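You operate a simulated robot arm through the tools that you are given. There is no shell and no other tool. Be economical: measure what you need, move in short steps, check, and stop when the job is done.

The job below is to be done with a simulated two-armed robot. You get a single attempt, and the scene is never put back.

JOB
Centre the grey bowl on the wheel and give it a spin to check it.
Fine: The bowl must sit within 5 mm of the middle. Spin it by the dial at 60 rpm or more for a few turns and watch it. Turn the dial back to zero and switch the wheel off. Leave the foot pedal alone.

It is judged by the outcome, as a careful person would: the job done as asked, and still so three seconds after it is handed in. It fails if anything else is knocked over, pushed out of place, dropped, spilled or broken.

ROBOT AND FRAMES
Two 7-joint arms with fingered hands on one trunk, on a base that drives. Base frame: it is fixed to the floor where the robot stands at the start and does not move with it; the origin is under the middle of the robot, x ahead of it, y to its left, z up. Units: m, degrees, N and s.
The left shoulder is at the start at [0.052, 0.173, 1.143], the right one opposite. With the tool pointing down near the work surface each hand reaches from about 0.4 to 0.8 m from the robot's upright axis, wherever it stands, measured 20 degrees to its own side. Places, roughly: foot pedal [0.1, -0.3, 0.1]; pottery wheel [0.5, 0, 0.8]; red switch [0.3, 0, 0.8]; wheel dial [0.3, 0.1, 0.8]. Payload 3.5 kg a hand.
Tool frame (each hand has its own): the origin (TCP) lies between the finger pads and is the grasp point; the fingertips stand 0.025 m ahead of it; z points along the fingers, y is the line along which they close. The gripper opens to 0.088 m. The gripper's body begins 0.029 m behind the TCP. The gripper is a hand of 3 fingers: y runs from the thumb to the fingers, the wrist lies at [-0.013, -0.097, -0.162] in the tool frame.
Orientation is that of the tool frame in the base frame, as [roll, pitch, yaw] about the fixed x, y, z axes, in that order (R = Rz(yaw) Ry(pitch) Rx(roll)). With the fingers straight down and the wrist toward the robot, the tool's x, y and z point along [0, 1, 0], [1, 0, 0] and [0, 0, -1] of the base frame.

CONTROLS
- The arms move only by the tool step_arm. It takes "left_increments", "right_increments" or both (then of equal length, played together; a hand with none holds still); each is one flat list of numbers, 6 for each row, row after row: the turn, a rotation vector about the tool's x, y, z in degrees, then the shift along the tool's x, y, z in m. In form: [wx, wy, wz, x, y, z, wx, wy, wz, x, y, z, ...]. A call has 1 to 12 rows; each row shifts and turns the commanded pose from where the row before left it, along the tool's axes as they then stand. Each row takes 0.2 s and may step no farther than 0.05 m and 8.6 degrees from the row before; otherwise, the whole call is refused. A pose out of reach is approached as far as the arm can. The call stops where the force on the tool passes 40 N (or 10 N more than at its start, if that is more) or the arm is blocked; 0.2 s more then pass. In this call time passes only in rows, and 0.2 s behind the last. It gives the time, the measured TCP pose, the force on the tool (base axes), the opening and the grip force at its end, in the units of the frame above (readings bear some noise), with the torque about the TCP (base axes, N m) and any sound that the robot's microphone picked up.
- Cameras (640 x 400 px; columns grow to the right, rows downward): "scene" is now at [0.1456, 0.0201, 1.355]; the picture's right is [0.23, -0.97, -0.03], its down [-0.71, -0.15, -0.69] and it looks along [0.66, 0.18, -0.73] (base axes); focal length 223 px, centre (320, 200). "left" rides on the left gripper at [-0.058, -0.085, -0.1] in its tool frame; the picture's right is [-0.67, -0.35, 0.66], its down [0.69, -0.63, 0.37] and it looks along [0.28, 0.69, 0.66] (tool axes); focal length 261 px, centre (320, 200). "right" rides on the right gripper at [0.058, -0.085, -0.1] in its tool frame; the picture's right is [-0.67, 0.35, -0.66], its down [-0.69, -0.63, 0.37] and it looks along [-0.28, 0.69, 0.66] (tool axes); focal length 261 px, centre (320, 200). There is no depth. A picture from a camera that has moved, and an enlarged one, comes with that camera's place and axes in the base frame and with its lens.
- get_image(camera): a new picture of that camera. The clock stands still meanwhile.
- move_column(by): slides the trunk up (or, below 0, down) by that many m; the arms and the scene camera ride with it, the base frame stays. It gives what a move gives, with no picture.
- steer(legs): drives the robot by 1 to 6 legs, each [ahead, left, turn to the left] in m, m and degrees, along the robot's own axes; the way and the turn of a leg run together, so that a leg with both is an arc; at most 1.5 m and 180 degrees a leg. The arms and the cameras ride along, it lands a little off, and it stops where it bumps. It gives what a move gives.
- move_fingers(index, middle, thumb_bend, thumb_turn, hand): sets how far each is bent, from 0 (flat) to 1 (curled in); at 0.3 the hand is open as for a grip, at 0.7 the pads meet at the TCP. One left out holds its place. A second passes; each finger stops where it meets its share of the squeeze, and holds until it gets a number again. It is the only way to open and close the hand. It gives what a move gives, with no picture; readings hold the bend of each and the force on the fingers (four entries, about 0 where the hand has none), thumb and palm. thumb_turn goes from beside the hand (0) to across from the fingers (1), as for a grip.
- turn_head(pan, tilt): turns the head with the scene camera to pan (to the left, within 86 degrees either way) and tilt (down, from -29 to 69), counted from straight ahead of the robot. It gives what a move gives.
- zoom(camera, box): a new picture of the part [left, top, right, bottom] of that camera's present view, enlarged. The clock stands still meanwhile.
- sign_off(): hands the job in; it is judged then, once.

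Go step by step. Nothing tells you exact positions but the pictures and the camera data: compare them with the known pose of the tool, close in by small moves and look again before you grip or let go. The budget is 120 turns and 100 pictures, counting those below and the enlarged ones. Unless the task says otherwise, let go and move clear before handing in, and close with one line.

The tools are called after "Call:" as name(argument=value, ...) on one line, values as JSON. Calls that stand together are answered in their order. step_arm: Moves the arms, as the interface text tells. Its arguments: {"type":"object","properties":{"left_increments":{"type":"array"},"right_increments":{"type":"array"}},"required":[]} The other tools are called the same way: move_column (by) slides the trunk up or down; move_fingers (index, middle, thumb_bend, thumb_turn, hand) moves the fingers one by one; steer (legs) drives the base; turn_head (pan, tilt) turns the head that bears the scene camera; get_image (camera) takes a picture; zoom (camera, box) takes an enlarged picture of a part of a camera's view; sign_off () hands the job in.

At the start:

```text
time_s: 0.0
left_tcp_pos: [0.5111, 0.2456, 1.1502]
left_tool_rot: [-180.0, 0.0, 90.1]
left_wrist_force: [0.5, -0.7, 0.3]
left_ft_torque: [0.03, 0.0, -0.02]
left_grip_width: 0.0879
left_finger_force: 0.0
left_shape: jaw
left_bend: [0.3, 0.3, 0.3, 0.98]
left_finger forces: [0.0, 0.0, 0.0, 0.0, 0.0, 0.1]
right_tcp_pos: [0.457, -0.0916, 1.0977]
right_tool_rot: [179.9, 0.0, 90.0]
right_wrist_force: [-1.1, 0.5, 0.1]
right_ft_torque: [0.0, 0.0, -0.04]
right_grip_width: 0.0879
right_finger_force: 0.0
right_shape: jaw
right_bend: [0.3, 0.3, 0.3, 0.98]
right_finger forces: [0.1, 0.1, 0.0, 0.0, 0.0, 0.0]
trunk travel left (down, up): [-0.225, 0.23]
robot x, y, heading: [0.0006, 0.0061, -0.0]
head pan, tilt: [13.6, 38.8]
```

scene: 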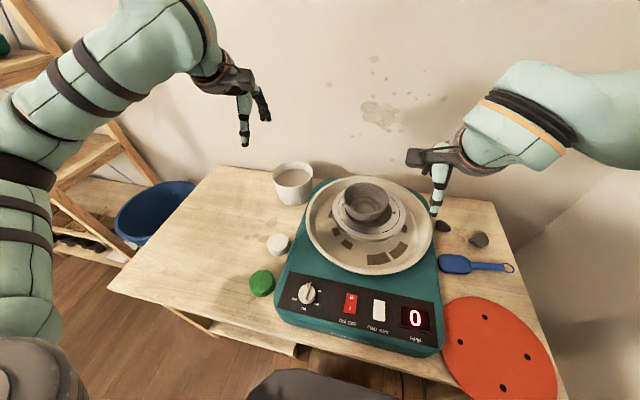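
right: 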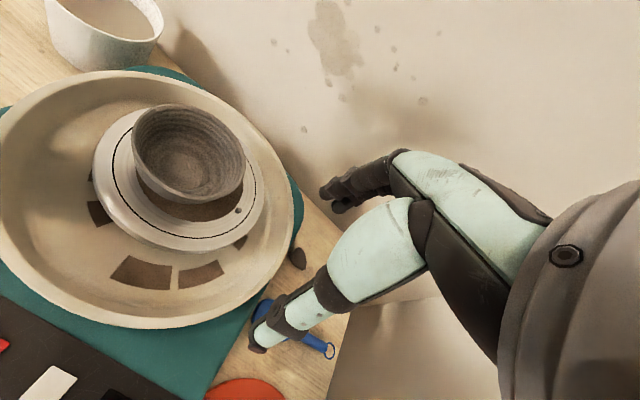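
left: 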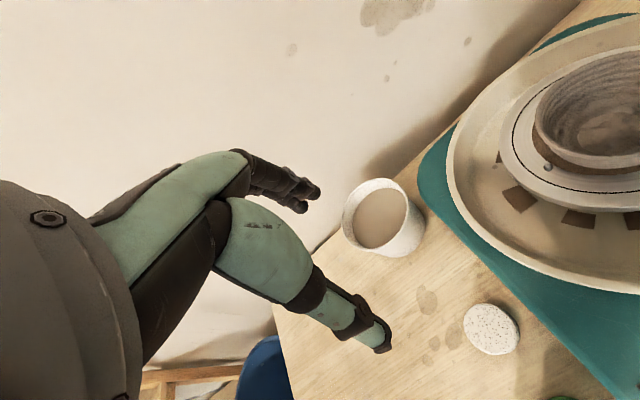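

I see the wheel with the grey bowl a bit off-centre on the wheel head, and the dial, a red switch, a white switch and an rpm display on the front panel. I'll zoom in to measure.

Call:
zoom(camera="scene", box=[300, 160, 444, 280])

Call:
zoom(camera="scene", box=[270, 260, 450, 360])

```text
3.33 times, centred on (372, 220) of scene
camera zoom: at [0.1456, 0.0201, 1.355], right [0.23, -0.97, -0.03], down [-0.71, -0.15, -0.69], along [0.66, 0.18, -0.73], focal length 742 px, centre (147, 133)
```

zoom: 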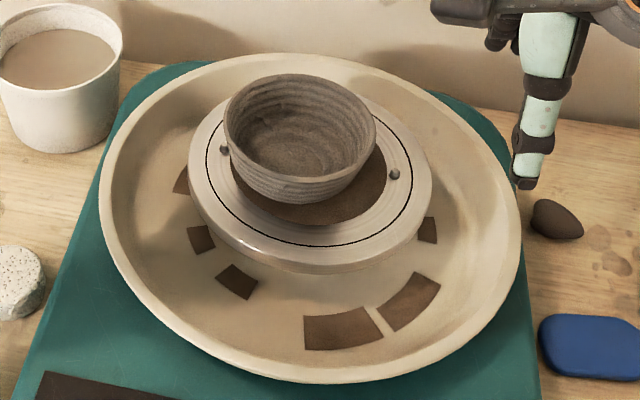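

```text
3.56 times, centred on (360, 310) of scene
camera zoom: at [0.1456, 0.0201, 1.355], right [0.23, -0.97, -0.03], down [-0.71, -0.15, -0.69], along [0.66, 0.18, -0.73], focal length 791 px, centre (178, -191)
```

zoom: 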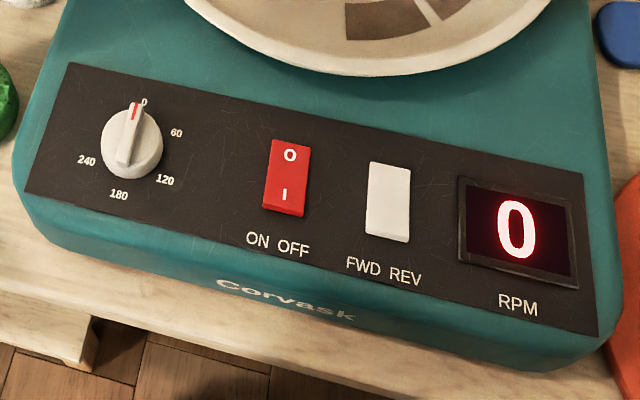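

The bowl looks off toward the far left of the wheel head. I'll raise the trunk so the scene camera gets a steeper view for measuring.

Call:
move_column(by=0.22)

Call:
turn_head(pan=0, tilt=52)

Call:
get_image(camera="scene")

```text
time_s: 2.3
left_tcp_pos: [0.5113, 0.2455, 1.3698]
left_tool_rot: [-180.0, 0.1, 90.2]
left_wrist_force: [0.5, -0.5, 0.1]
left_ft_torque: [0.02, -0.02, 0.01]
left_grip_width: 0.0872
left_finger_force: 0.0
left_shape: jaw
left_bend: [0.3, 0.3, 0.3, 0.98]
left_finger forces: [0.0, 0.0, 0.0, 0.1, 0.0, 0.1]
right_tcp_pos: [0.4571, -0.092, 1.3182]
right_tool_rot: [-180.0, 0.0, 90.0]
right_wrist_force: [-0.3, 0.4, 0.2]
right_ft_torque: [0.01, 0.01, 0.02]
right_grip_width: 0.0875
right_finger_force: 0.1
right_shape: jaw
right_bend: [0.3, 0.3, 0.3, 0.98]
right_finger forces: [0.0, 0.0, 0.0, 0.0, 0.1, 0.1]
trunk travel left (down, up): [-0.445, 0.01]
robot x, y, heading: [-0.0012, -0.0004, -0.0]
head pan, tilt: [13.6, 38.8]
```

```text
time_s: 3.1
left_tcp_pos: [0.5116, 0.2455, 1.3696]
left_tool_rot: [-180.0, 0.1, 90.1]
left_wrist_force: [-0.3, 0.6, -0.3]
left_ft_torque: [-0.04, 0.01, 0.01]
left_grip_width: 0.0875
left_finger_force: 0.0
left_shape: jaw
left_bend: [0.3, 0.3, 0.3, 0.98]
left_finger forces: [0.0, 0.0, 0.0, 0.1, 0.0, 0.2]
right_tcp_pos: [0.4571, -0.0925, 1.3171]
right_tool_rot: [180.0, 0.0, 89.9]
right_wrist_force: [0.5, -0.4, 0.7]
right_ft_torque: [0.03, -0.02, 0.02]
right_grip_width: 0.0873
right_finger_force: 0.2
right_shape: jaw
right_bend: [0.3, 0.3, 0.3, 0.98]
right_finger forces: [0.1, 0.0, 0.0, 0.0, 0.0, 0.1]
trunk travel left (down, up): [-0.445, 0.01]
robot x, y, heading: [0.0006, 0.0, 0.1]
head pan, tilt: [0.0, 52.0]
```

```text
94 pictures are left
camera scene: at [0.0653, 0.0, 1.5758], right [0.0, -1.0, 0.0], down [-0.79, 0.0, -0.62], along [0.62, 0.0, -0.79], focal length 223 px, centre (320, 200)
```

scene: 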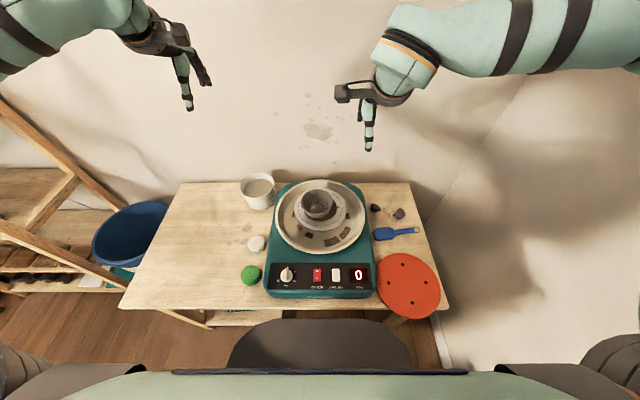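

Now the view has clean axes; I'll zoom on the wheel and the panel.

Call:
zoom(camera="scene", box=[264, 168, 376, 258])

Call:
zoom(camera="scene", box=[288, 182, 352, 222])

Call:
zoom(camera="right", box=[0, 0, 640, 400])

```text
4.44 times, centred on (320, 213) of scene
camera zoom: at [0.0653, 0.0, 1.5758], right [0.0, -1.0, 0.0], down [-0.79, 0.0, -0.62], along [0.62, 0.0, -0.79], focal length 989 px, centre (320, 142)
```

zoom: 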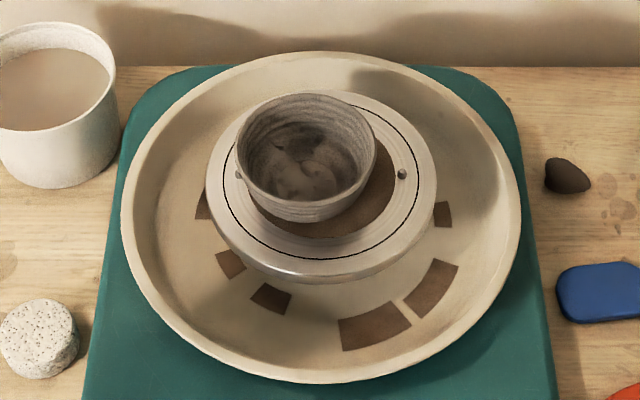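

```text
10.00 times, centred on (320, 202) of scene
camera zoom: at [0.0653, 0.0, 1.5758], right [0.0, -1.0, 0.0], down [-0.79, 0.0, -0.62], along [0.62, 0.0, -0.79], focal length 2226 px, centre (320, 180)
```

zoom: 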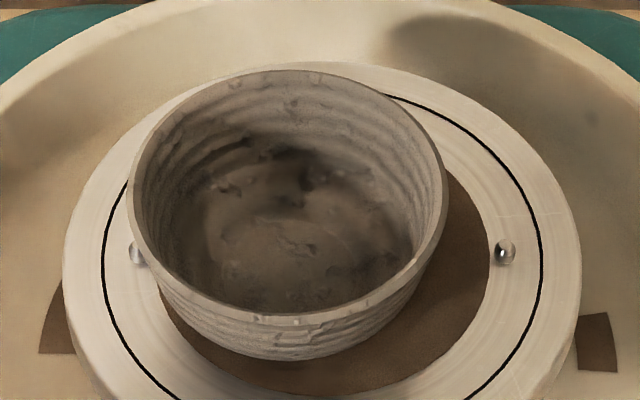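

```text
1.00 times, centred on (320, 200) of right (not enlarged: the box is as wide or as high as the picture)
camera zoom: at [0.3723, -0.0341, 1.4179], right [0.35, -0.67, 0.66], down [-0.63, -0.69, -0.37], along [0.69, -0.28, -0.66], focal length 261 px, centre (320, 200)
```

zoom: 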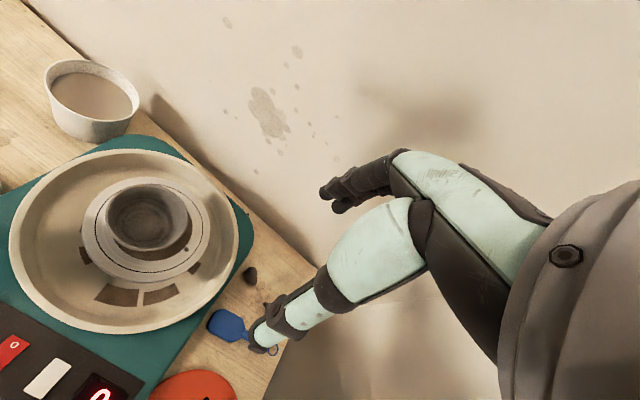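

I'll lower the trunk again and take the same view from a lower height to triangulate heights.

Call:
move_column(by=-0.22)

Call:
turn_head(pan=0, tilt=45)

Call:
get_image(camera="scene")

```text
time_s: 5.4
left_tcp_pos: [0.5103, 0.2457, 1.1495]
left_tool_rot: [-179.9, 0.0, 89.9]
left_wrist_force: [0.7, 0.5, -0.2]
left_ft_torque: [0.0, 0.03, 0.01]
left_grip_width: 0.0877
left_finger_force: 0.0
left_shape: jaw
left_bend: [0.3, 0.3, 0.3, 0.98]
left_finger forces: [0.0, 0.1, 0.0, 0.0, 0.1, 0.0]
right_tcp_pos: [0.457, -0.0918, 1.098]
right_tool_rot: [-179.9, 0.0, 90.0]
right_wrist_force: [-0.2, 0.2, 0.1]
right_ft_torque: [0.0, 0.02, 0.01]
right_grip_width: 0.0875
right_finger_force: 0.0
right_shape: jaw
right_bend: [0.3, 0.3, 0.3, 0.98]
right_finger forces: [0.0, 0.1, 0.0, 0.1, 0.0, 0.0]
trunk travel left (down, up): [-0.225, 0.23]
robot x, y, heading: [0.0001, 0.0004, 0.2]
head pan, tilt: [0.0, 52.0]
```

```text
time_s: 6.1
left_tcp_pos: [0.5107, 0.2449, 1.1492]
left_tool_rot: [-179.9, -0.1, 90.1]
left_wrist_force: [-0.1, -0.3, -1.1]
left_ft_torque: [0.0, 0.0, -0.05]
left_grip_width: 0.0876
left_finger_force: 0.1
left_shape: jaw
left_bend: [0.3, 0.3, 0.3, 0.98]
left_finger forces: [0.1, 0.1, 0.0, 0.0, 0.0, 0.1]
right_tcp_pos: [0.4558, -0.0922, 1.0993]
right_tool_rot: [179.9, 0.0, 90.0]
right_wrist_force: [0.3, 0.4, 0.7]
right_ft_torque: [0.02, 0.01, 0.0]
right_grip_width: 0.0878
right_finger_force: 0.0
right_shape: jaw
right_bend: [0.3, 0.3, 0.3, 0.98]
right_finger forces: [0.0, 0.0, 0.0, 0.1, 0.0, 0.0]
trunk travel left (down, up): [-0.225, 0.23]
robot x, y, heading: [-0.0016, -0.0005, -0.2]
head pan, tilt: [0.0, 45.0]
```

```text
90 pictures are left
camera scene: at [0.1421, -0.0001, 1.3464], right [0.0, -1.0, 0.0], down [-0.8, 0.0, -0.6], along [0.6, 0.0, -0.8], focal length 223 px, centre (320, 200)
```

scene: 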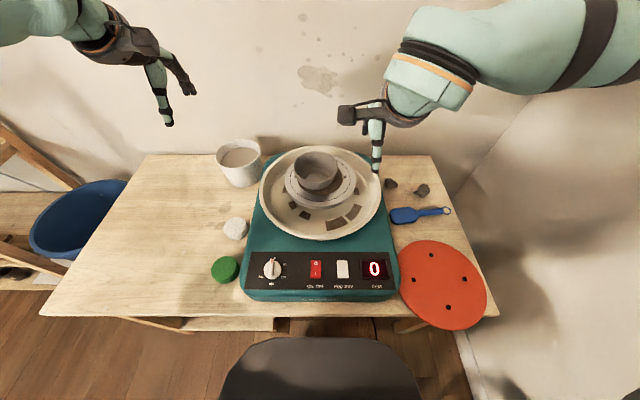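

Call:
zoom(camera="scene", box=[272, 140, 368, 200])

Call:
zoom(camera="scene", box=[240, 235, 400, 335])

```text
6.67 times, centred on (320, 170) of scene
camera zoom: at [0.1421, -0.0001, 1.3464], right [0.0, -1.0, 0.0], down [-0.8, 0.0, -0.6], along [0.6, 0.0, -0.8], focal length 1484 px, centre (320, 400)
```

zoom: 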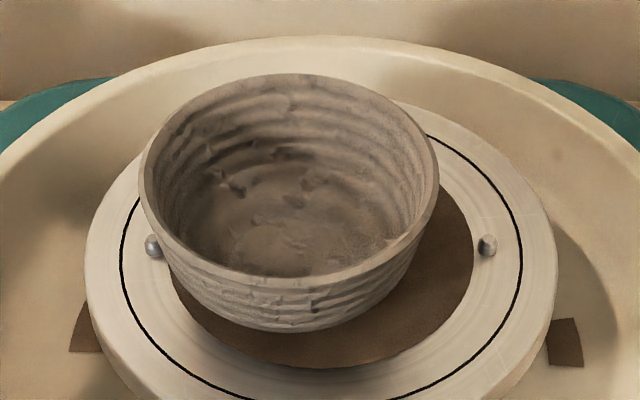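

```text
4.00 times, centred on (320, 285) of scene
camera zoom: at [0.1421, -0.0001, 1.3464], right [0.0, -1.0, 0.0], down [-0.8, 0.0, -0.6], along [0.6, 0.0, -0.8], focal length 890 px, centre (320, -140)
```

zoom: 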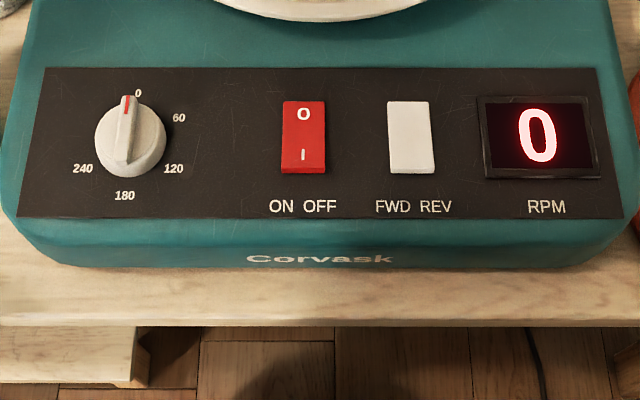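

Triangulated: wheel centre ≈ (0.566, 0.000), top z≈0.888; bowl rim centre ≈ (0.549, 0.012), z≈0.949, diameter ≈ 0.114. I'll cross-check with the wrist cameras.

Call:
zoom(camera="right", box=[88, 90, 280, 210])

Call:
zoom(camera="left", box=[400, 0, 640, 150])

```text
3.33 times, centred on (184, 150) of right
camera zoom: at [0.3721, -0.0341, 1.1979], right [0.35, -0.67, 0.66], down [-0.63, -0.69, -0.37], along [0.69, -0.28, -0.66], focal length 869 px, centre (773, 367)
```

zoom: 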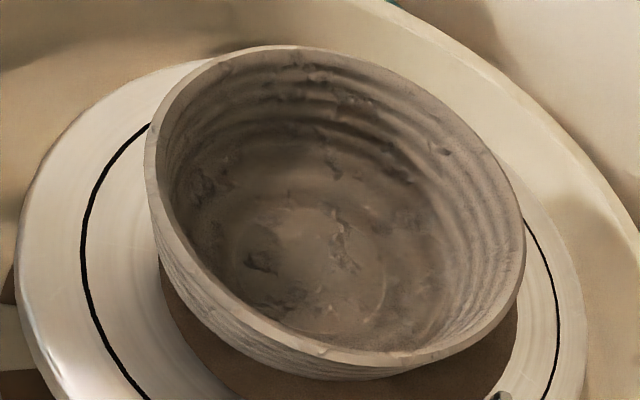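

```text
2.67 times, centred on (520, 75) of left
camera zoom: at [0.4265, 0.1865, 1.2489], right [-0.35, -0.67, -0.66], down [-0.63, 0.68, -0.37], along [0.69, 0.29, -0.66], focal length 695 px, centre (-213, 533)
```

zoom: 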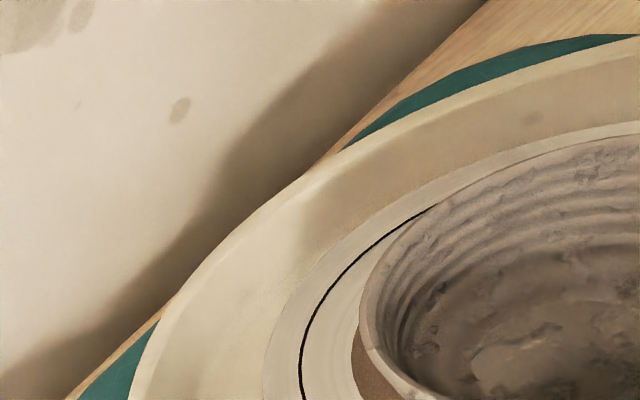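

The wrist view agrees: the bowl needs about (+0.016, −0.012) m. I'll push it from the inside, low on the far wall, with the left hand's closed fingers (no tipping that way). First I'll clear the right arm, turn the left hand and close the fingers.

Call:
step_arm(left_increments=[0, 0, 7.4, 0, 0, 0, 0, 0, 7.4, 0, 0, 0, 0, 0, 7.4, 0, 0, 0, 0, 0, 7.4, 0, 0, 0, 0, 0, 7.4, 0, 0, 0], right_increments=[0, 0, 0, -0.045, 0, -0.01, 0, 0, 0, -0.045, 0, -0.01, 0, 0, 0, -0.045, 0, -0.01, 0, 0, 0, -0.045, 0, -0.01, 0, 0, 0, -0.045, 0, -0.01])

Call:
move_fingers(hand="left", index=0.7, middle=0.7, thumb_bend=0.7)

Call:
step_arm(left_increments=[0, 0, 0, -0.027, 0.0287, 0, 0, 0, 0, -0.027, 0.0287, 0, 0, 0, 0, -0.027, 0.0287, 0, 0, 0, 0, -0.027, 0.0287, 0, 0, 0, 0, -0.027, 0.0287, 0, 0, 0, 0, -0.027, 0.0287, 0])

Call:
get_image(camera="scene")

Call:
get_image(camera="left")

```text
time_s: 7.3
left_tcp_pos: [0.5104, 0.2451, 1.1513]
left_tool_rot: [180.0, -0.2, 52.8]
left_wrist_force: [0.9, 0.8, -0.5]
left_ft_torque: [0.02, -0.05, 0.03]
left_grip_width: 0.0875
left_finger_force: 0.1
left_shape: jaw
left_bend: [0.3, 0.3, 0.3, 0.98]
left_finger forces: [0.1, 0.0, 0.0, 0.0, 0.0, 0.1]
right_tcp_pos: [0.4552, -0.318, 1.1474]
right_tool_rot: [-180.0, -0.1, 90.1]
right_wrist_force: [-0.6, 0.2, -0.2]
right_ft_torque: [-0.02, -0.01, 0.0]
right_grip_width: 0.0875
right_finger_force: 0.0
right_shape: jaw
right_bend: [0.3, 0.3, 0.3, 0.98]
right_finger forces: [0.0, 0.1, 0.1, 0.0, 0.0, 0.0]
trunk travel left (down, up): [-0.225, 0.23]
robot x, y, heading: [0.0003, -0.0004, 0.2]
head pan, tilt: [0.0, 45.0]
```

```text
time_s: 8.3
left_tcp_pos: [0.5105, 0.2456, 1.1483]
left_tool_rot: [180.0, 0.0, 53.0]
left_wrist_force: [0.2, -0.2, -0.3]
left_ft_torque: [0.01, 0.03, 0.0]
left_grip_width: 0.0
left_finger_force: 0.2
left_shape: fingers
left_bend: [0.7, 0.7, 0.7, 0.98]
left_finger forces: [0.1, 0.0, 0.0, 0.1, 0.0, 0.0]
right_tcp_pos: [0.456, -0.3177, 1.1469]
right_tool_rot: [179.9, -0.1, 90.1]
right_wrist_force: [-0.4, 0.3, -0.5]
right_ft_torque: [0.0, -0.01, -0.01]
right_grip_width: 0.0875
right_finger_force: 0.1
right_shape: jaw
right_bend: [0.3, 0.3, 0.3, 0.98]
right_finger forces: [0.0, 0.0, 0.1, 0.1, 0.0, 0.0]
trunk travel left (down, up): [-0.225, 0.23]
robot x, y, heading: [0.0039, -0.001, -0.3]
head pan, tilt: [0.0, 45.0]
```

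```text
time_s: 9.7
left_tcp_pos: [0.5507, 0.0111, 1.1509]
left_tool_rot: [-180.0, -0.1, 53.1]
left_wrist_force: [-0.2, -0.3, -0.1]
left_ft_torque: [0.02, -0.02, 0.01]
left_grip_width: 0.0
left_finger_force: 0.1
left_shape: fingers
left_bend: [0.7, 0.7, 0.7, 0.98]
left_finger forces: [0.1, 0.0, 0.1, 0.1, 0.0, 0.0]
right_tcp_pos: [0.4569, -0.3181, 1.1467]
right_tool_rot: [-179.9, -0.1, 90.0]
right_wrist_force: [-0.6, -0.6, -0.2]
right_ft_torque: [0.02, 0.01, 0.0]
right_grip_width: 0.0878
right_finger_force: 0.1
right_shape: jaw
right_bend: [0.3, 0.3, 0.3, 0.98]
right_finger forces: [0.1, 0.1, 0.1, 0.0, 0.0, 0.1]
trunk travel left (down, up): [-0.225, 0.23]
robot x, y, heading: [0.0006, 0.0022, 0.2]
head pan, tilt: [0.0, 45.0]
```

```text
85 pictures are left
camera scene: at [0.1426, -0.0018, 1.3463], right [0.0, -1.0, 0.0], down [-0.8, 0.0, -0.6], along [0.6, 0.0, -0.8], focal length 223 px, centre (320, 200)
```

scene: 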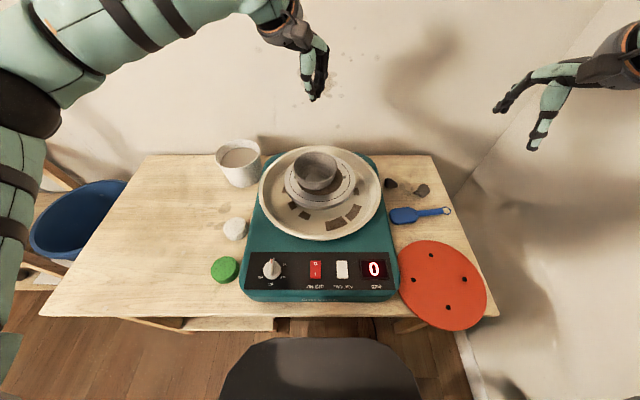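

```text
84 pictures are left
camera left: at [0.4483, 0.0142, 1.2496], right [-0.68, -0.33, -0.66], down [-0.09, 0.93, -0.37], along [0.73, -0.19, -0.66], focal length 261 px, centre (320, 200)
```

left: 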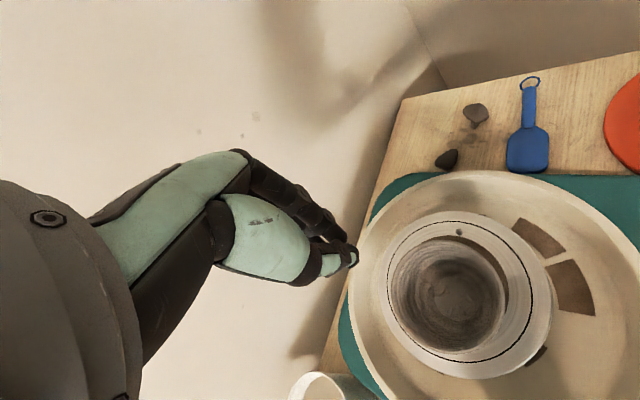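

The closed fingers are above the bowl's centre. I'll descend partway and check.

Call:
step_arm(left_increments=[0, 0, 0, 0, 0, 0.04, 0, 0, 0, 0, 0, 0.04, 0, 0, 0, 0, 0, 0.04, 0, 0, 0, 0, 0, 0.03])

Call:
zoom(camera="scene", box=[240, 100, 400, 200])

Call:
get_image(camera="left")

```text
time_s: 10.7
left_tcp_pos: [0.5518, 0.0124, 0.9981]
left_tool_rot: [180.0, 0.1, 53.2]
left_wrist_force: [0.2, -0.5, -0.2]
left_ft_torque: [0.0, 0.03, -0.03]
left_grip_width: 0.0
left_finger_force: 0.0
left_shape: fingers
left_bend: [0.7, 0.7, 0.7, 0.98]
left_finger forces: [0.1, 0.1, 0.1, 0.0, 0.0, 0.0]
right_tcp_pos: [0.4562, -0.3178, 1.1464]
right_tool_rot: [-179.9, -0.1, 90.1]
right_wrist_force: [0.6, 0.3, -0.2]
right_ft_torque: [0.0, -0.01, 0.01]
right_grip_width: 0.0876
right_finger_force: 0.0
right_shape: jaw
right_bend: [0.3, 0.3, 0.3, 0.98]
right_finger forces: [0.0, 0.0, 0.0, 0.0, 0.1, 0.1]
trunk travel left (down, up): [-0.225, 0.23]
robot x, y, heading: [-0.0008, 0.0031, 0.1]
head pan, tilt: [0.0, 45.0]
```

```text
4.00 times, centred on (320, 150) of scene
camera zoom: at [0.1429, -0.0001, 1.3463], right [0.0, -1.0, 0.0], down [-0.8, 0.0, -0.6], along [0.6, 0.0, -0.8], focal length 890 px, centre (320, 400)
```

zoom: 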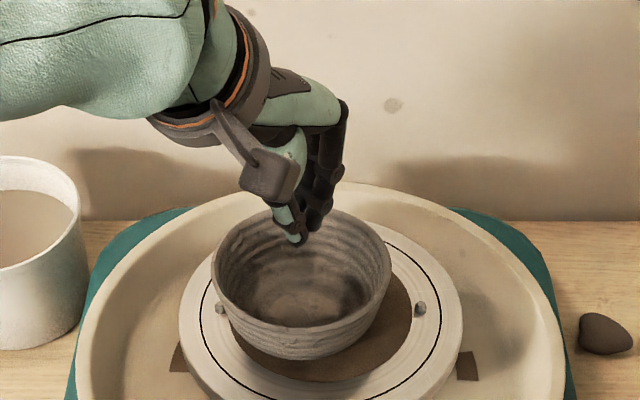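

```text
82 pictures are left
camera left: at [0.4496, 0.0164, 1.098], right [-0.68, -0.33, -0.66], down [-0.09, 0.93, -0.37], along [0.73, -0.19, -0.66], focal length 261 px, centre (320, 200)
```

left: 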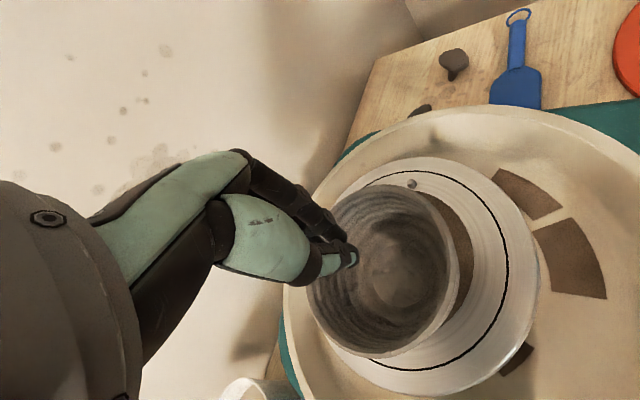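

The curled knuckles bulge outward and might meet the rim first. I'll straighten the two fingers a bit so their tips lead, and look.

Call:
move_fingers(hand="left", index=0.42, middle=0.42)

Call:
zoom(camera="scene", box=[264, 110, 376, 180])

Call:
get_image(camera="right")

```text
time_s: 11.7
left_tcp_pos: [0.5528, 0.0128, 0.9998]
left_tool_rot: [-180.0, 0.0, 53.2]
left_wrist_force: [-0.6, -0.7, -0.7]
left_ft_torque: [-0.02, 0.0, -0.01]
left_grip_width: 0.0288
left_finger_force: 0.0
left_shape: fingers
left_bend: [0.42, 0.42, 0.7, 0.98]
left_finger forces: [0.1, 0.0, 0.1, 0.0, 0.1, 0.0]
right_tcp_pos: [0.456, -0.3175, 1.1471]
right_tool_rot: [180.0, 0.0, 90.1]
right_wrist_force: [0.0, -0.2, -0.6]
right_ft_torque: [0.05, 0.02, 0.02]
right_grip_width: 0.0878
right_finger_force: 0.1
right_shape: jaw
right_bend: [0.3, 0.3, 0.3, 0.98]
right_finger forces: [0.0, 0.1, 0.1, 0.0, 0.1, 0.0]
trunk travel left (down, up): [-0.225, 0.23]
robot x, y, heading: [-0.0013, -0.0015, -0.2]
head pan, tilt: [0.0, 45.0]
```

```text
5.71 times, centred on (320, 145) of scene
camera zoom: at [0.1424, -0.0001, 1.3464], right [0.0, -1.0, 0.0], down [-0.8, 0.0, -0.6], along [0.6, 0.0, -0.8], focal length 1272 px, centre (320, 514)
```

zoom: 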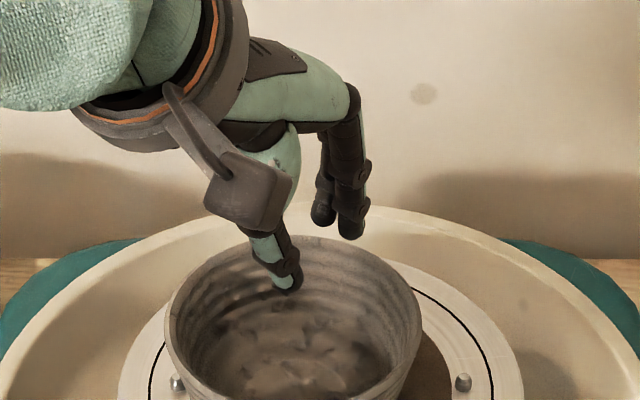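

```text
80 pictures are left
camera right: at [0.3716, -0.2588, 1.2462], right [0.35, -0.67, 0.65], down [-0.63, -0.69, -0.37], along [0.69, -0.28, -0.66], focal length 261 px, centre (320, 200)
```

right: 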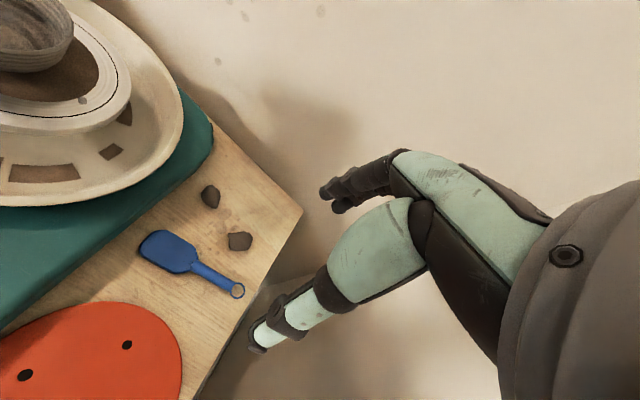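

The fingers are now vertical with tips leading. I'll back off 12 mm along the push axis, descend inside the bowl and check.

Call:
step_arm(left_increments=[0, 0, 0, 0, -0.012, 0, 0, 0, 0, 0, 0, 0.02, 0, 0, 0, 0, 0, 0.02, 0, 0, 0, 0, 0, 0.01])

Call:
zoom(camera="scene", box=[264, 120, 376, 190])

Call:
zoom(camera="left", box=[220, 100, 540, 300])

```text
time_s: 12.7
left_tcp_pos: [0.5421, 0.0197, 0.9501]
left_tool_rot: [-180.0, 0.0, 52.9]
left_wrist_force: [-0.2, 0.3, -0.9]
left_ft_torque: [-0.03, 0.0, -0.02]
left_grip_width: 0.0296
left_finger_force: 0.0
left_shape: fingers
left_bend: [0.42, 0.42, 0.7, 0.98]
left_finger forces: [0.0, 0.1, 0.0, 0.1, 0.0, 0.0]
right_tcp_pos: [0.4566, -0.3172, 1.1475]
right_tool_rot: [180.0, 0.0, 90.0]
right_wrist_force: [0.5, -1.3, 0.0]
right_ft_torque: [-0.03, -0.03, 0.0]
right_grip_width: 0.0877
right_finger_force: 0.0
right_shape: jaw
right_bend: [0.3, 0.3, 0.3, 0.98]
right_finger forces: [0.1, 0.0, 0.0, 0.0, 0.0, 0.0]
trunk travel left (down, up): [-0.225, 0.23]
robot x, y, heading: [-0.002, -0.0006, -0.1]
head pan, tilt: [0.0, 45.0]
```

```text
5.71 times, centred on (320, 155) of scene
camera zoom: at [0.1422, -0.0001, 1.3464], right [0.0, -1.0, 0.0], down [-0.8, 0.0, -0.6], along [0.6, 0.0, -0.8], focal length 1272 px, centre (320, 457)
```

zoom: 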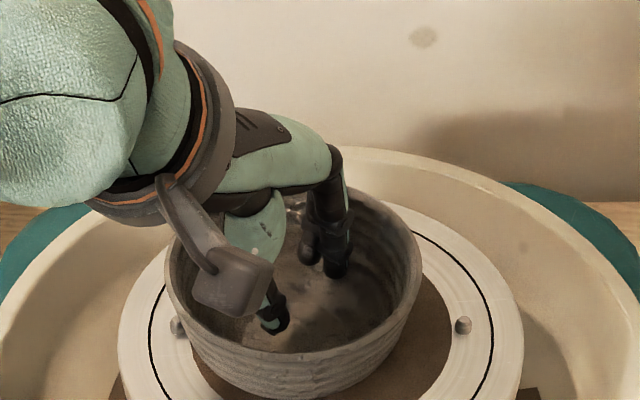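

```text
2.00 times, centred on (380, 200) of left
camera zoom: at [0.4392, 0.0231, 1.0496], right [-0.68, -0.33, -0.66], down [-0.09, 0.93, -0.37], along [0.73, -0.19, -0.66], focal length 521 px, centre (200, 200)
```

zoom: 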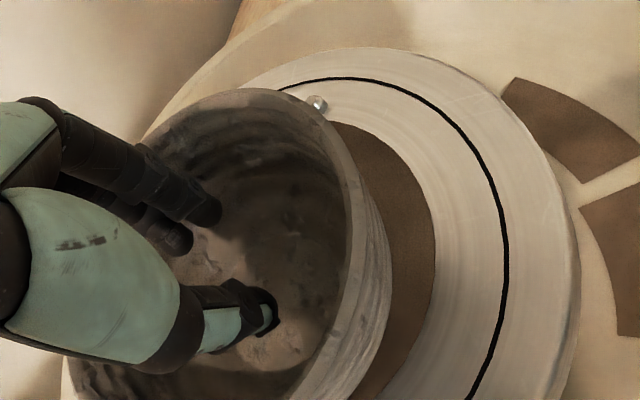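

The fingers are inside the bowl with clearance. I'll lower 1 cm more and advance in small steps until contact.

Call:
step_arm(left_increments=[0, 0, 0, 0, 0, 0.01, 0, 0, 0, 0, 0.003, 0, 0, 0, 0, 0, 0.003, 0, 0, 0, 0, 0, 0.003, 0])

Call:
zoom(camera="scene", box=[264, 120, 376, 190])

```text
time_s: 13.7
left_tcp_pos: [0.5492, 0.0139, 0.9394]
left_tool_rot: [180.0, 0.0, 53.1]
left_wrist_force: [-0.4, -0.2, -0.2]
left_ft_torque: [0.02, -0.01, 0.01]
left_grip_width: 0.0289
left_finger_force: 0.1
left_shape: fingers
left_bend: [0.42, 0.42, 0.7, 0.98]
left_finger forces: [0.0, 0.0, 0.0, 0.0, 0.1, 0.0]
right_tcp_pos: [0.4565, -0.3165, 1.1476]
right_tool_rot: [-179.9, 0.1, 89.9]
right_wrist_force: [0.6, 0.8, 0.0]
right_ft_torque: [0.0, -0.03, -0.04]
right_grip_width: 0.0876
right_finger_force: 0.0
right_shape: jaw
right_bend: [0.3, 0.3, 0.3, 0.98]
right_finger forces: [0.1, 0.0, 0.0, 0.0, 0.0, 0.0]
trunk travel left (down, up): [-0.225, 0.23]
robot x, y, heading: [-0.0023, 0.0004, 0.1]
head pan, tilt: [0.0, 45.0]
```

```text
5.71 times, centred on (320, 155) of scene
camera zoom: at [0.1424, -0.0002, 1.3464], right [0.0, -1.0, 0.0], down [-0.8, 0.0, -0.6], along [0.6, 0.0, -0.8], focal length 1272 px, centre (320, 457)
```

zoom: 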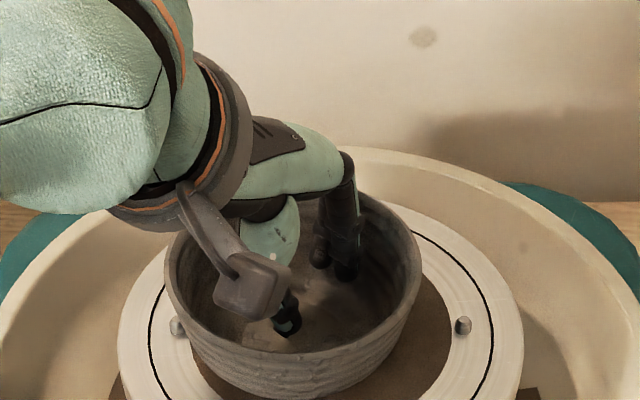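

No contact yet. I'll continue in small steps.

Call:
step_arm(left_increments=[0, 0, 0, 0, 0.003, 0, 0, 0, 0, 0, 0.003, 0, 0, 0, 0, 0, 0.002, 0])

Call:
zoom(camera="scene", box=[264, 120, 376, 190])

```text
time_s: 14.5
left_tcp_pos: [0.555, 0.0098, 0.9407]
left_tool_rot: [-180.0, 0.0, 53.0]
left_wrist_force: [-1.7, 1.0, 0.6]
left_ft_torque: [0.0, 0.01, 0.03]
left_grip_width: 0.029
left_finger_force: 0.5
left_shape: fingers
left_bend: [0.42, 0.43, 0.7, 0.98]
left_finger forces: [0.0, 1.6, 0.1, 0.0, 0.1, 0.0]
right_tcp_pos: [0.457, -0.3165, 1.1467]
right_tool_rot: [179.9, 0.0, 90.0]
right_wrist_force: [-0.2, 0.5, 0.5]
right_ft_torque: [-0.03, 0.01, 0.01]
right_grip_width: 0.0875
right_finger_force: 0.0
right_shape: jaw
right_bend: [0.3, 0.3, 0.3, 0.98]
right_finger forces: [0.1, 0.1, 0.0, 0.0, 0.1, 0.0]
trunk travel left (down, up): [-0.225, 0.23]
robot x, y, heading: [-0.0016, 0.0005, -0.0]
head pan, tilt: [0.0, 45.0]
```

```text
5.71 times, centred on (320, 155) of scene
camera zoom: at [0.1421, -0.0001, 1.3464], right [0.0, -1.0, 0.0], down [-0.8, 0.0, -0.6], along [0.6, 0.0, -0.8], focal length 1272 px, centre (320, 457)
```

zoom: 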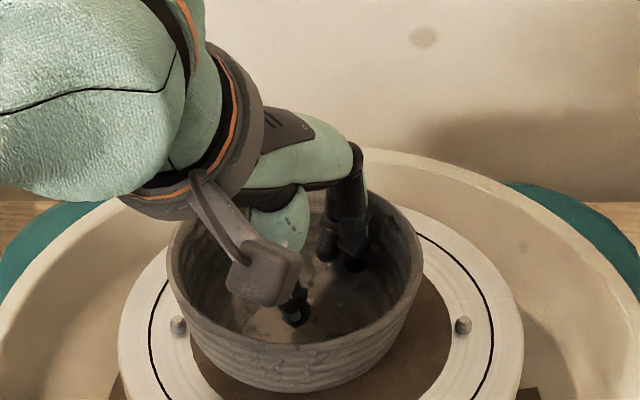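

Contact: the bowl slides at about 2 N. I'll push 9 mm more and remeasure.

Call:
step_arm(left_increments=[0, 0, 0, 0, 0.003, 0, 0, 0, 0, 0, 0.003, 0, 0, 0, 0, 0, 0.003, 0])

Call:
zoom(camera="scene", box=[272, 140, 368, 200])

```text
time_s: 15.3
left_tcp_pos: [0.5605, 0.0044, 0.9404]
left_tool_rot: [-180.0, 0.0, 52.9]
left_wrist_force: [-1.0, 0.2, -0.3]
left_ft_torque: [0.0, 0.0, 0.05]
left_grip_width: 0.0292
left_finger_force: 0.6
left_shape: fingers
left_bend: [0.42, 0.43, 0.7, 0.98]
left_finger forces: [0.0, 1.4, 0.0, 0.0, 0.0, 0.0]
right_tcp_pos: [0.4566, -0.3172, 1.1464]
right_tool_rot: [-179.9, 0.0, 90.0]
right_wrist_force: [-0.7, -0.9, -0.8]
right_ft_torque: [0.01, -0.02, 0.0]
right_grip_width: 0.0876
right_finger_force: 0.0
right_shape: jaw
right_bend: [0.3, 0.3, 0.3, 0.98]
right_finger forces: [0.0, 0.0, 0.0, 0.0, 0.1, 0.0]
trunk travel left (down, up): [-0.225, 0.23]
robot x, y, heading: [0.0002, 0.0003, 0.1]
head pan, tilt: [0.0, 45.0]
```

```text
6.67 times, centred on (320, 170) of scene
camera zoom: at [0.1421, -0.0001, 1.3464], right [0.0, -1.0, 0.0], down [-0.8, 0.0, -0.6], along [0.6, 0.0, -0.8], focal length 1484 px, centre (320, 400)
```

zoom: 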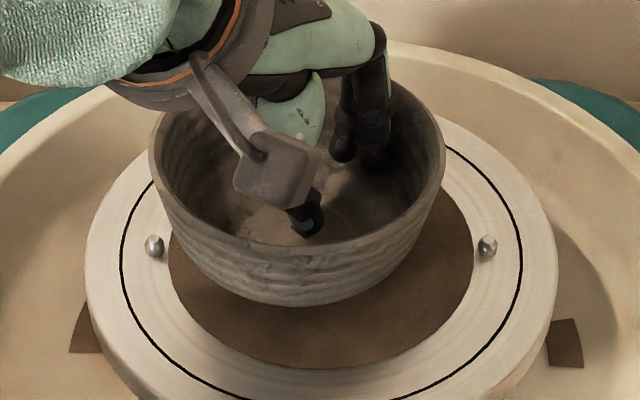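

The bowl has moved about +14 mm in x (now centred there) but only 3 mm in −y; about 9 mm more is needed in −y. I'll back off the wall and push toward −y, with contact at the bowl's right side.

Call:
step_arm(left_increments=[0, 0, 0, -0.0015, -0.0086, 0, 0, 0, 0, -0.0014, -0.0086, 0, 0, 0, 0, -0.0024, 0.0018, 0, 0, 0, 0, -0.0024, 0.0018, 0])

Call:
zoom(camera="scene", box=[272, 140, 368, 200])

```text
time_s: 16.3
left_tcp_pos: [0.547, 0.0071, 0.9407]
left_tool_rot: [179.9, 0.0, 53.2]
left_wrist_force: [-0.3, -0.1, 0.1]
left_ft_torque: [0.0, 0.03, 0.01]
left_grip_width: 0.0291
left_finger_force: 0.1
left_shape: fingers
left_bend: [0.42, 0.42, 0.7, 0.98]
left_finger forces: [0.0, 0.0, 0.0, 0.0, 0.0, 0.1]
right_tcp_pos: [0.4573, -0.3166, 1.1479]
right_tool_rot: [-180.0, 0.0, 90.0]
right_wrist_force: [0.6, 0.1, 0.5]
right_ft_torque: [0.0, 0.0, -0.01]
right_grip_width: 0.0876
right_finger_force: 0.1
right_shape: jaw
right_bend: [0.3, 0.3, 0.3, 0.98]
right_finger forces: [0.0, 0.1, 0.0, 0.0, 0.0, 0.0]
trunk travel left (down, up): [-0.225, 0.23]
robot x, y, heading: [0.0011, -0.0032, -0.2]
head pan, tilt: [0.0, 45.0]
```

```text
6.67 times, centred on (320, 170) of scene
camera zoom: at [0.1424, -0.0002, 1.3464], right [0.0, -1.0, 0.0], down [-0.8, 0.0, -0.6], along [0.6, 0.0, -0.8], focal length 1484 px, centre (320, 400)
```

zoom: 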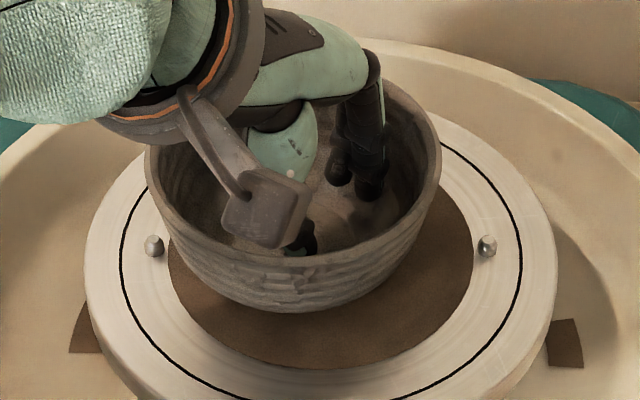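

Call:
step_arm(left_increments=[0, 0, 0, -0.0024, 0.0018, 0, 0, 0, 0, -0.0024, 0.0018, 0, 0, 0, 0, -0.0024, 0.0018, 0])

Call:
zoom(camera="scene", box=[272, 140, 368, 200])

```text
time_s: 17.1
left_tcp_pos: [0.5468, -0.0026, 0.9396]
left_tool_rot: [180.0, 0.0, 53.1]
left_wrist_force: [0.4, 0.1, 0.0]
left_ft_torque: [-0.03, 0.0, 0.01]
left_grip_width: 0.0287
left_finger_force: 0.4
left_shape: fingers
left_bend: [0.43, 0.42, 0.7, 0.98]
left_finger forces: [1.1, 0.1, 0.0, 0.0, 0.0, 0.0]
right_tcp_pos: [0.4564, -0.317, 1.1457]
right_tool_rot: [-180.0, 0.0, 90.0]
right_wrist_force: [-0.1, 0.8, -0.1]
right_ft_torque: [0.0, 0.01, -0.03]
right_grip_width: 0.0875
right_finger_force: 0.1
right_shape: jaw
right_bend: [0.3, 0.3, 0.3, 0.98]
right_finger forces: [0.0, 0.0, 0.1, 0.1, 0.1, 0.0]
trunk travel left (down, up): [-0.225, 0.23]
robot x, y, heading: [-0.0013, 0.0012, -0.2]
head pan, tilt: [0.0, 45.0]
```

```text
6.67 times, centred on (320, 170) of scene
camera zoom: at [0.1423, 0.0001, 1.3464], right [0.0, -1.0, 0.0], down [-0.8, 0.0, -0.6], along [0.6, 0.0, -0.8], focal length 1484 px, centre (320, 400)
```

zoom: 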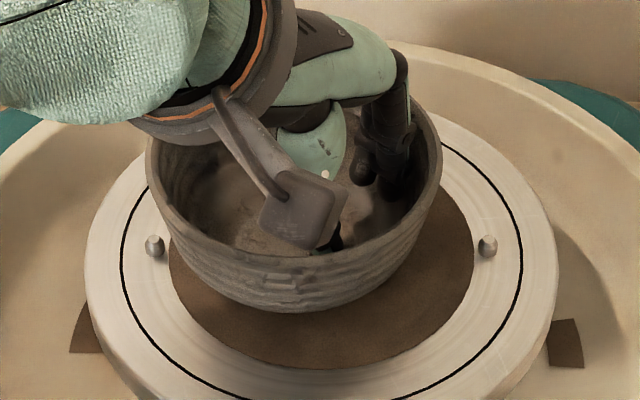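

Contact made on the right wall. Pushing 9 mm toward −y.

Call:
step_arm(left_increments=[0, 0, 0, -0.0024, 0.0018, 0, 0, 0, 0, -0.0024, 0.0018, 0, 0, 0, 0, -0.0024, 0.0018, 0])

Call:
zoom(camera="scene", box=[272, 140, 368, 200])

```text
time_s: 17.9
left_tcp_pos: [0.5462, -0.0125, 0.9396]
left_tool_rot: [179.9, 0.0, 53.0]
left_wrist_force: [0.3, 2.0, 0.3]
left_ft_torque: [0.06, 0.0, 0.03]
left_grip_width: 0.0272
left_finger_force: 1.2
left_shape: fingers
left_bend: [0.44, 0.42, 0.7, 0.98]
left_finger forces: [2.0, 0.0, 0.1, 0.0, 0.0, 0.1]
right_tcp_pos: [0.4556, -0.3176, 1.1466]
right_tool_rot: [180.0, 0.1, 90.0]
right_wrist_force: [0.3, -1.2, 0.0]
right_ft_torque: [0.0, 0.0, 0.01]
right_grip_width: 0.0875
right_finger_force: 0.0
right_shape: jaw
right_bend: [0.3, 0.3, 0.3, 0.98]
right_finger forces: [0.0, 0.0, 0.1, 0.1, 0.0, 0.0]
trunk travel left (down, up): [-0.225, 0.23]
robot x, y, heading: [-0.0012, -0.0007, 0.3]
head pan, tilt: [0.0, 45.0]
```

```text
6.67 times, centred on (320, 170) of scene
camera zoom: at [0.1422, 0.0001, 1.3464], right [0.0, -1.0, 0.0], down [-0.8, 0.0, -0.6], along [0.6, 0.0, -0.8], focal length 1484 px, centre (320, 400)
```

zoom: 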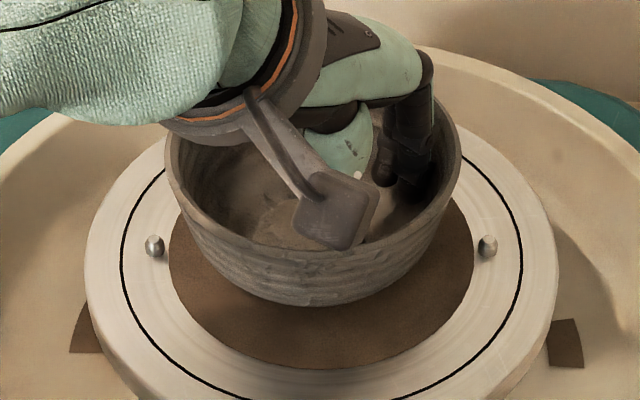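

About 3 mm to go in y.

Call:
step_arm(left_increments=[0, 0, 0, -0.0024, 0.0018, 0])

Call:
zoom(camera="scene", box=[272, 140, 368, 200])

```text
time_s: 18.3
left_tcp_pos: [0.5468, -0.0153, 0.9406]
left_tool_rot: [-180.0, 0.0, 53.0]
left_wrist_force: [-0.6, 1.5, -0.1]
left_ft_torque: [0.07, -0.01, -0.01]
left_grip_width: 0.0276
left_finger_force: 0.7
left_shape: fingers
left_bend: [0.44, 0.42, 0.7, 0.98]
left_finger forces: [1.4, 0.0, 0.0, 0.0, 0.0, 0.0]
right_tcp_pos: [0.4557, -0.3177, 1.1472]
right_tool_rot: [-179.9, 0.1, 90.0]
right_wrist_force: [-0.5, 0.9, -0.3]
right_ft_torque: [0.01, -0.02, 0.01]
right_grip_width: 0.0876
right_finger_force: 0.3
right_shape: jaw
right_bend: [0.3, 0.3, 0.3, 0.98]
right_finger forces: [0.0, 0.0, 0.0, 0.1, 0.1, 0.0]
trunk travel left (down, up): [-0.225, 0.23]
robot x, y, heading: [0.0014, -0.0019, -0.3]
head pan, tilt: [0.0, 45.0]
```

```text
6.67 times, centred on (320, 170) of scene
camera zoom: at [0.1424, -0.0001, 1.3464], right [0.0, -1.0, 0.0], down [-0.8, 0.0, -0.6], along [0.6, 0.0, -0.8], focal length 1484 px, centre (320, 400)
```

zoom: 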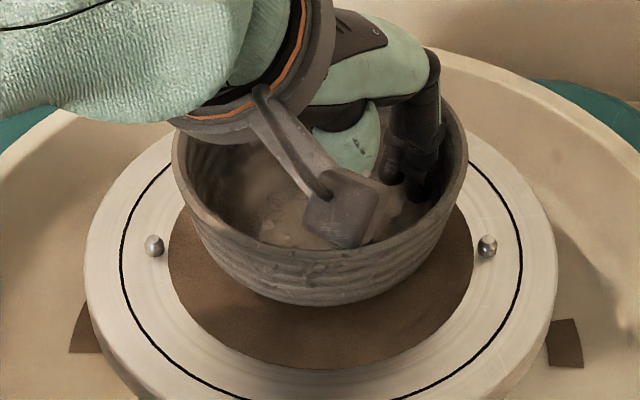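

The y direction is now centred. I'll release from the wall, rise straight out and measure cleanly.

Call:
step_arm(left_increments=[0, 0, 0, 0.0032, -0.0024, 0, 0, 0, 0, 0.0032, -0.0024, 0, 0, 0, 0, 0, 0, -0.04, 0, 0, 0, 0, 0, -0.04, 0, 0, 0, 0, 0, -0.04, 0, 0, 0, 0.04, -0.02, -0.02, 0, 0, 0, 0.04, -0.02, 0, 0, 0, 0, 0.04, -0.02, 0])

Call:
zoom(camera="scene", box=[272, 140, 368, 200])

Call:
get_image(camera="left")

```text
time_s: 20.1
left_tcp_pos: [0.5703, 0.1251, 1.0795]
left_tool_rot: [179.9, 0.1, 53.0]
left_wrist_force: [0.1, 0.9, 0.5]
left_ft_torque: [-0.03, -0.01, 0.03]
left_grip_width: 0.029
left_finger_force: 0.0
left_shape: fingers
left_bend: [0.42, 0.42, 0.7, 0.98]
left_finger forces: [0.1, 0.0, 0.0, 0.0, 0.1, 0.1]
right_tcp_pos: [0.4552, -0.3165, 1.147]
right_tool_rot: [180.0, -0.1, 90.0]
right_wrist_force: [0.9, 0.4, 0.3]
right_ft_torque: [0.05, -0.01, 0.0]
right_grip_width: 0.0878
right_finger_force: 0.0
right_shape: jaw
right_bend: [0.3, 0.3, 0.3, 0.98]
right_finger forces: [0.1, 0.0, 0.1, 0.0, 0.0, 0.0]
trunk travel left (down, up): [-0.225, 0.23]
robot x, y, heading: [-0.0052, -0.0003, 0.2]
head pan, tilt: [0.0, 45.0]
```

```text
6.67 times, centred on (320, 170) of scene
camera zoom: at [0.142, 0.0008, 1.3464], right [0.0, -1.0, 0.0], down [-0.8, 0.0, -0.6], along [0.6, 0.0, -0.8], focal length 1484 px, centre (320, 400)
```

zoom: 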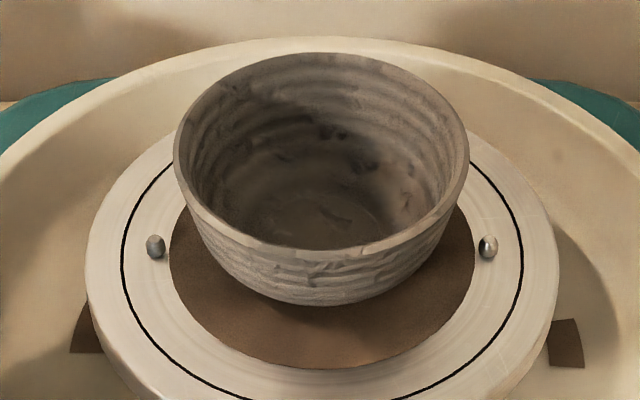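

```text
69 pictures are left
camera left: at [0.4676, 0.1301, 1.1783], right [-0.68, -0.33, -0.66], down [-0.09, 0.93, -0.37], along [0.73, -0.19, -0.66], focal length 261 px, centre (320, 200)
```

left: 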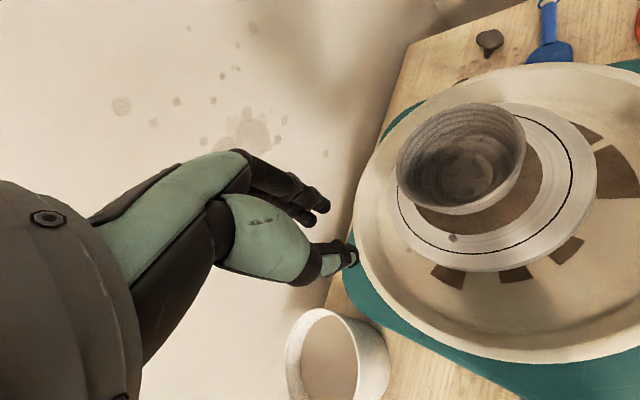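

Call:
zoom(camera="left", box=[380, 90, 604, 230])

Call:
zoom(camera="left", box=[380, 150, 540, 250])

```text
2.86 times, centred on (492, 160) of left
camera zoom: at [0.4676, 0.1301, 1.1783], right [-0.68, -0.33, -0.66], down [-0.09, 0.93, -0.37], along [0.73, -0.19, -0.66], focal length 745 px, centre (-171, 314)
```

zoom: 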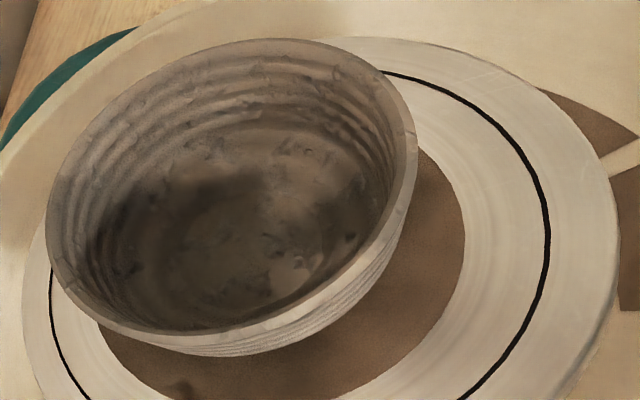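

```text
4.00 times, centred on (460, 200) of left
camera zoom: at [0.4676, 0.1301, 1.1783], right [-0.68, -0.33, -0.66], down [-0.09, 0.93, -0.37], along [0.73, -0.19, -0.66], focal length 1043 px, centre (-240, 200)
```

zoom: 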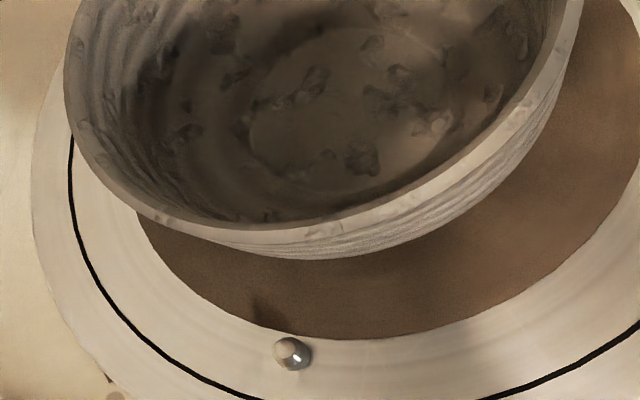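

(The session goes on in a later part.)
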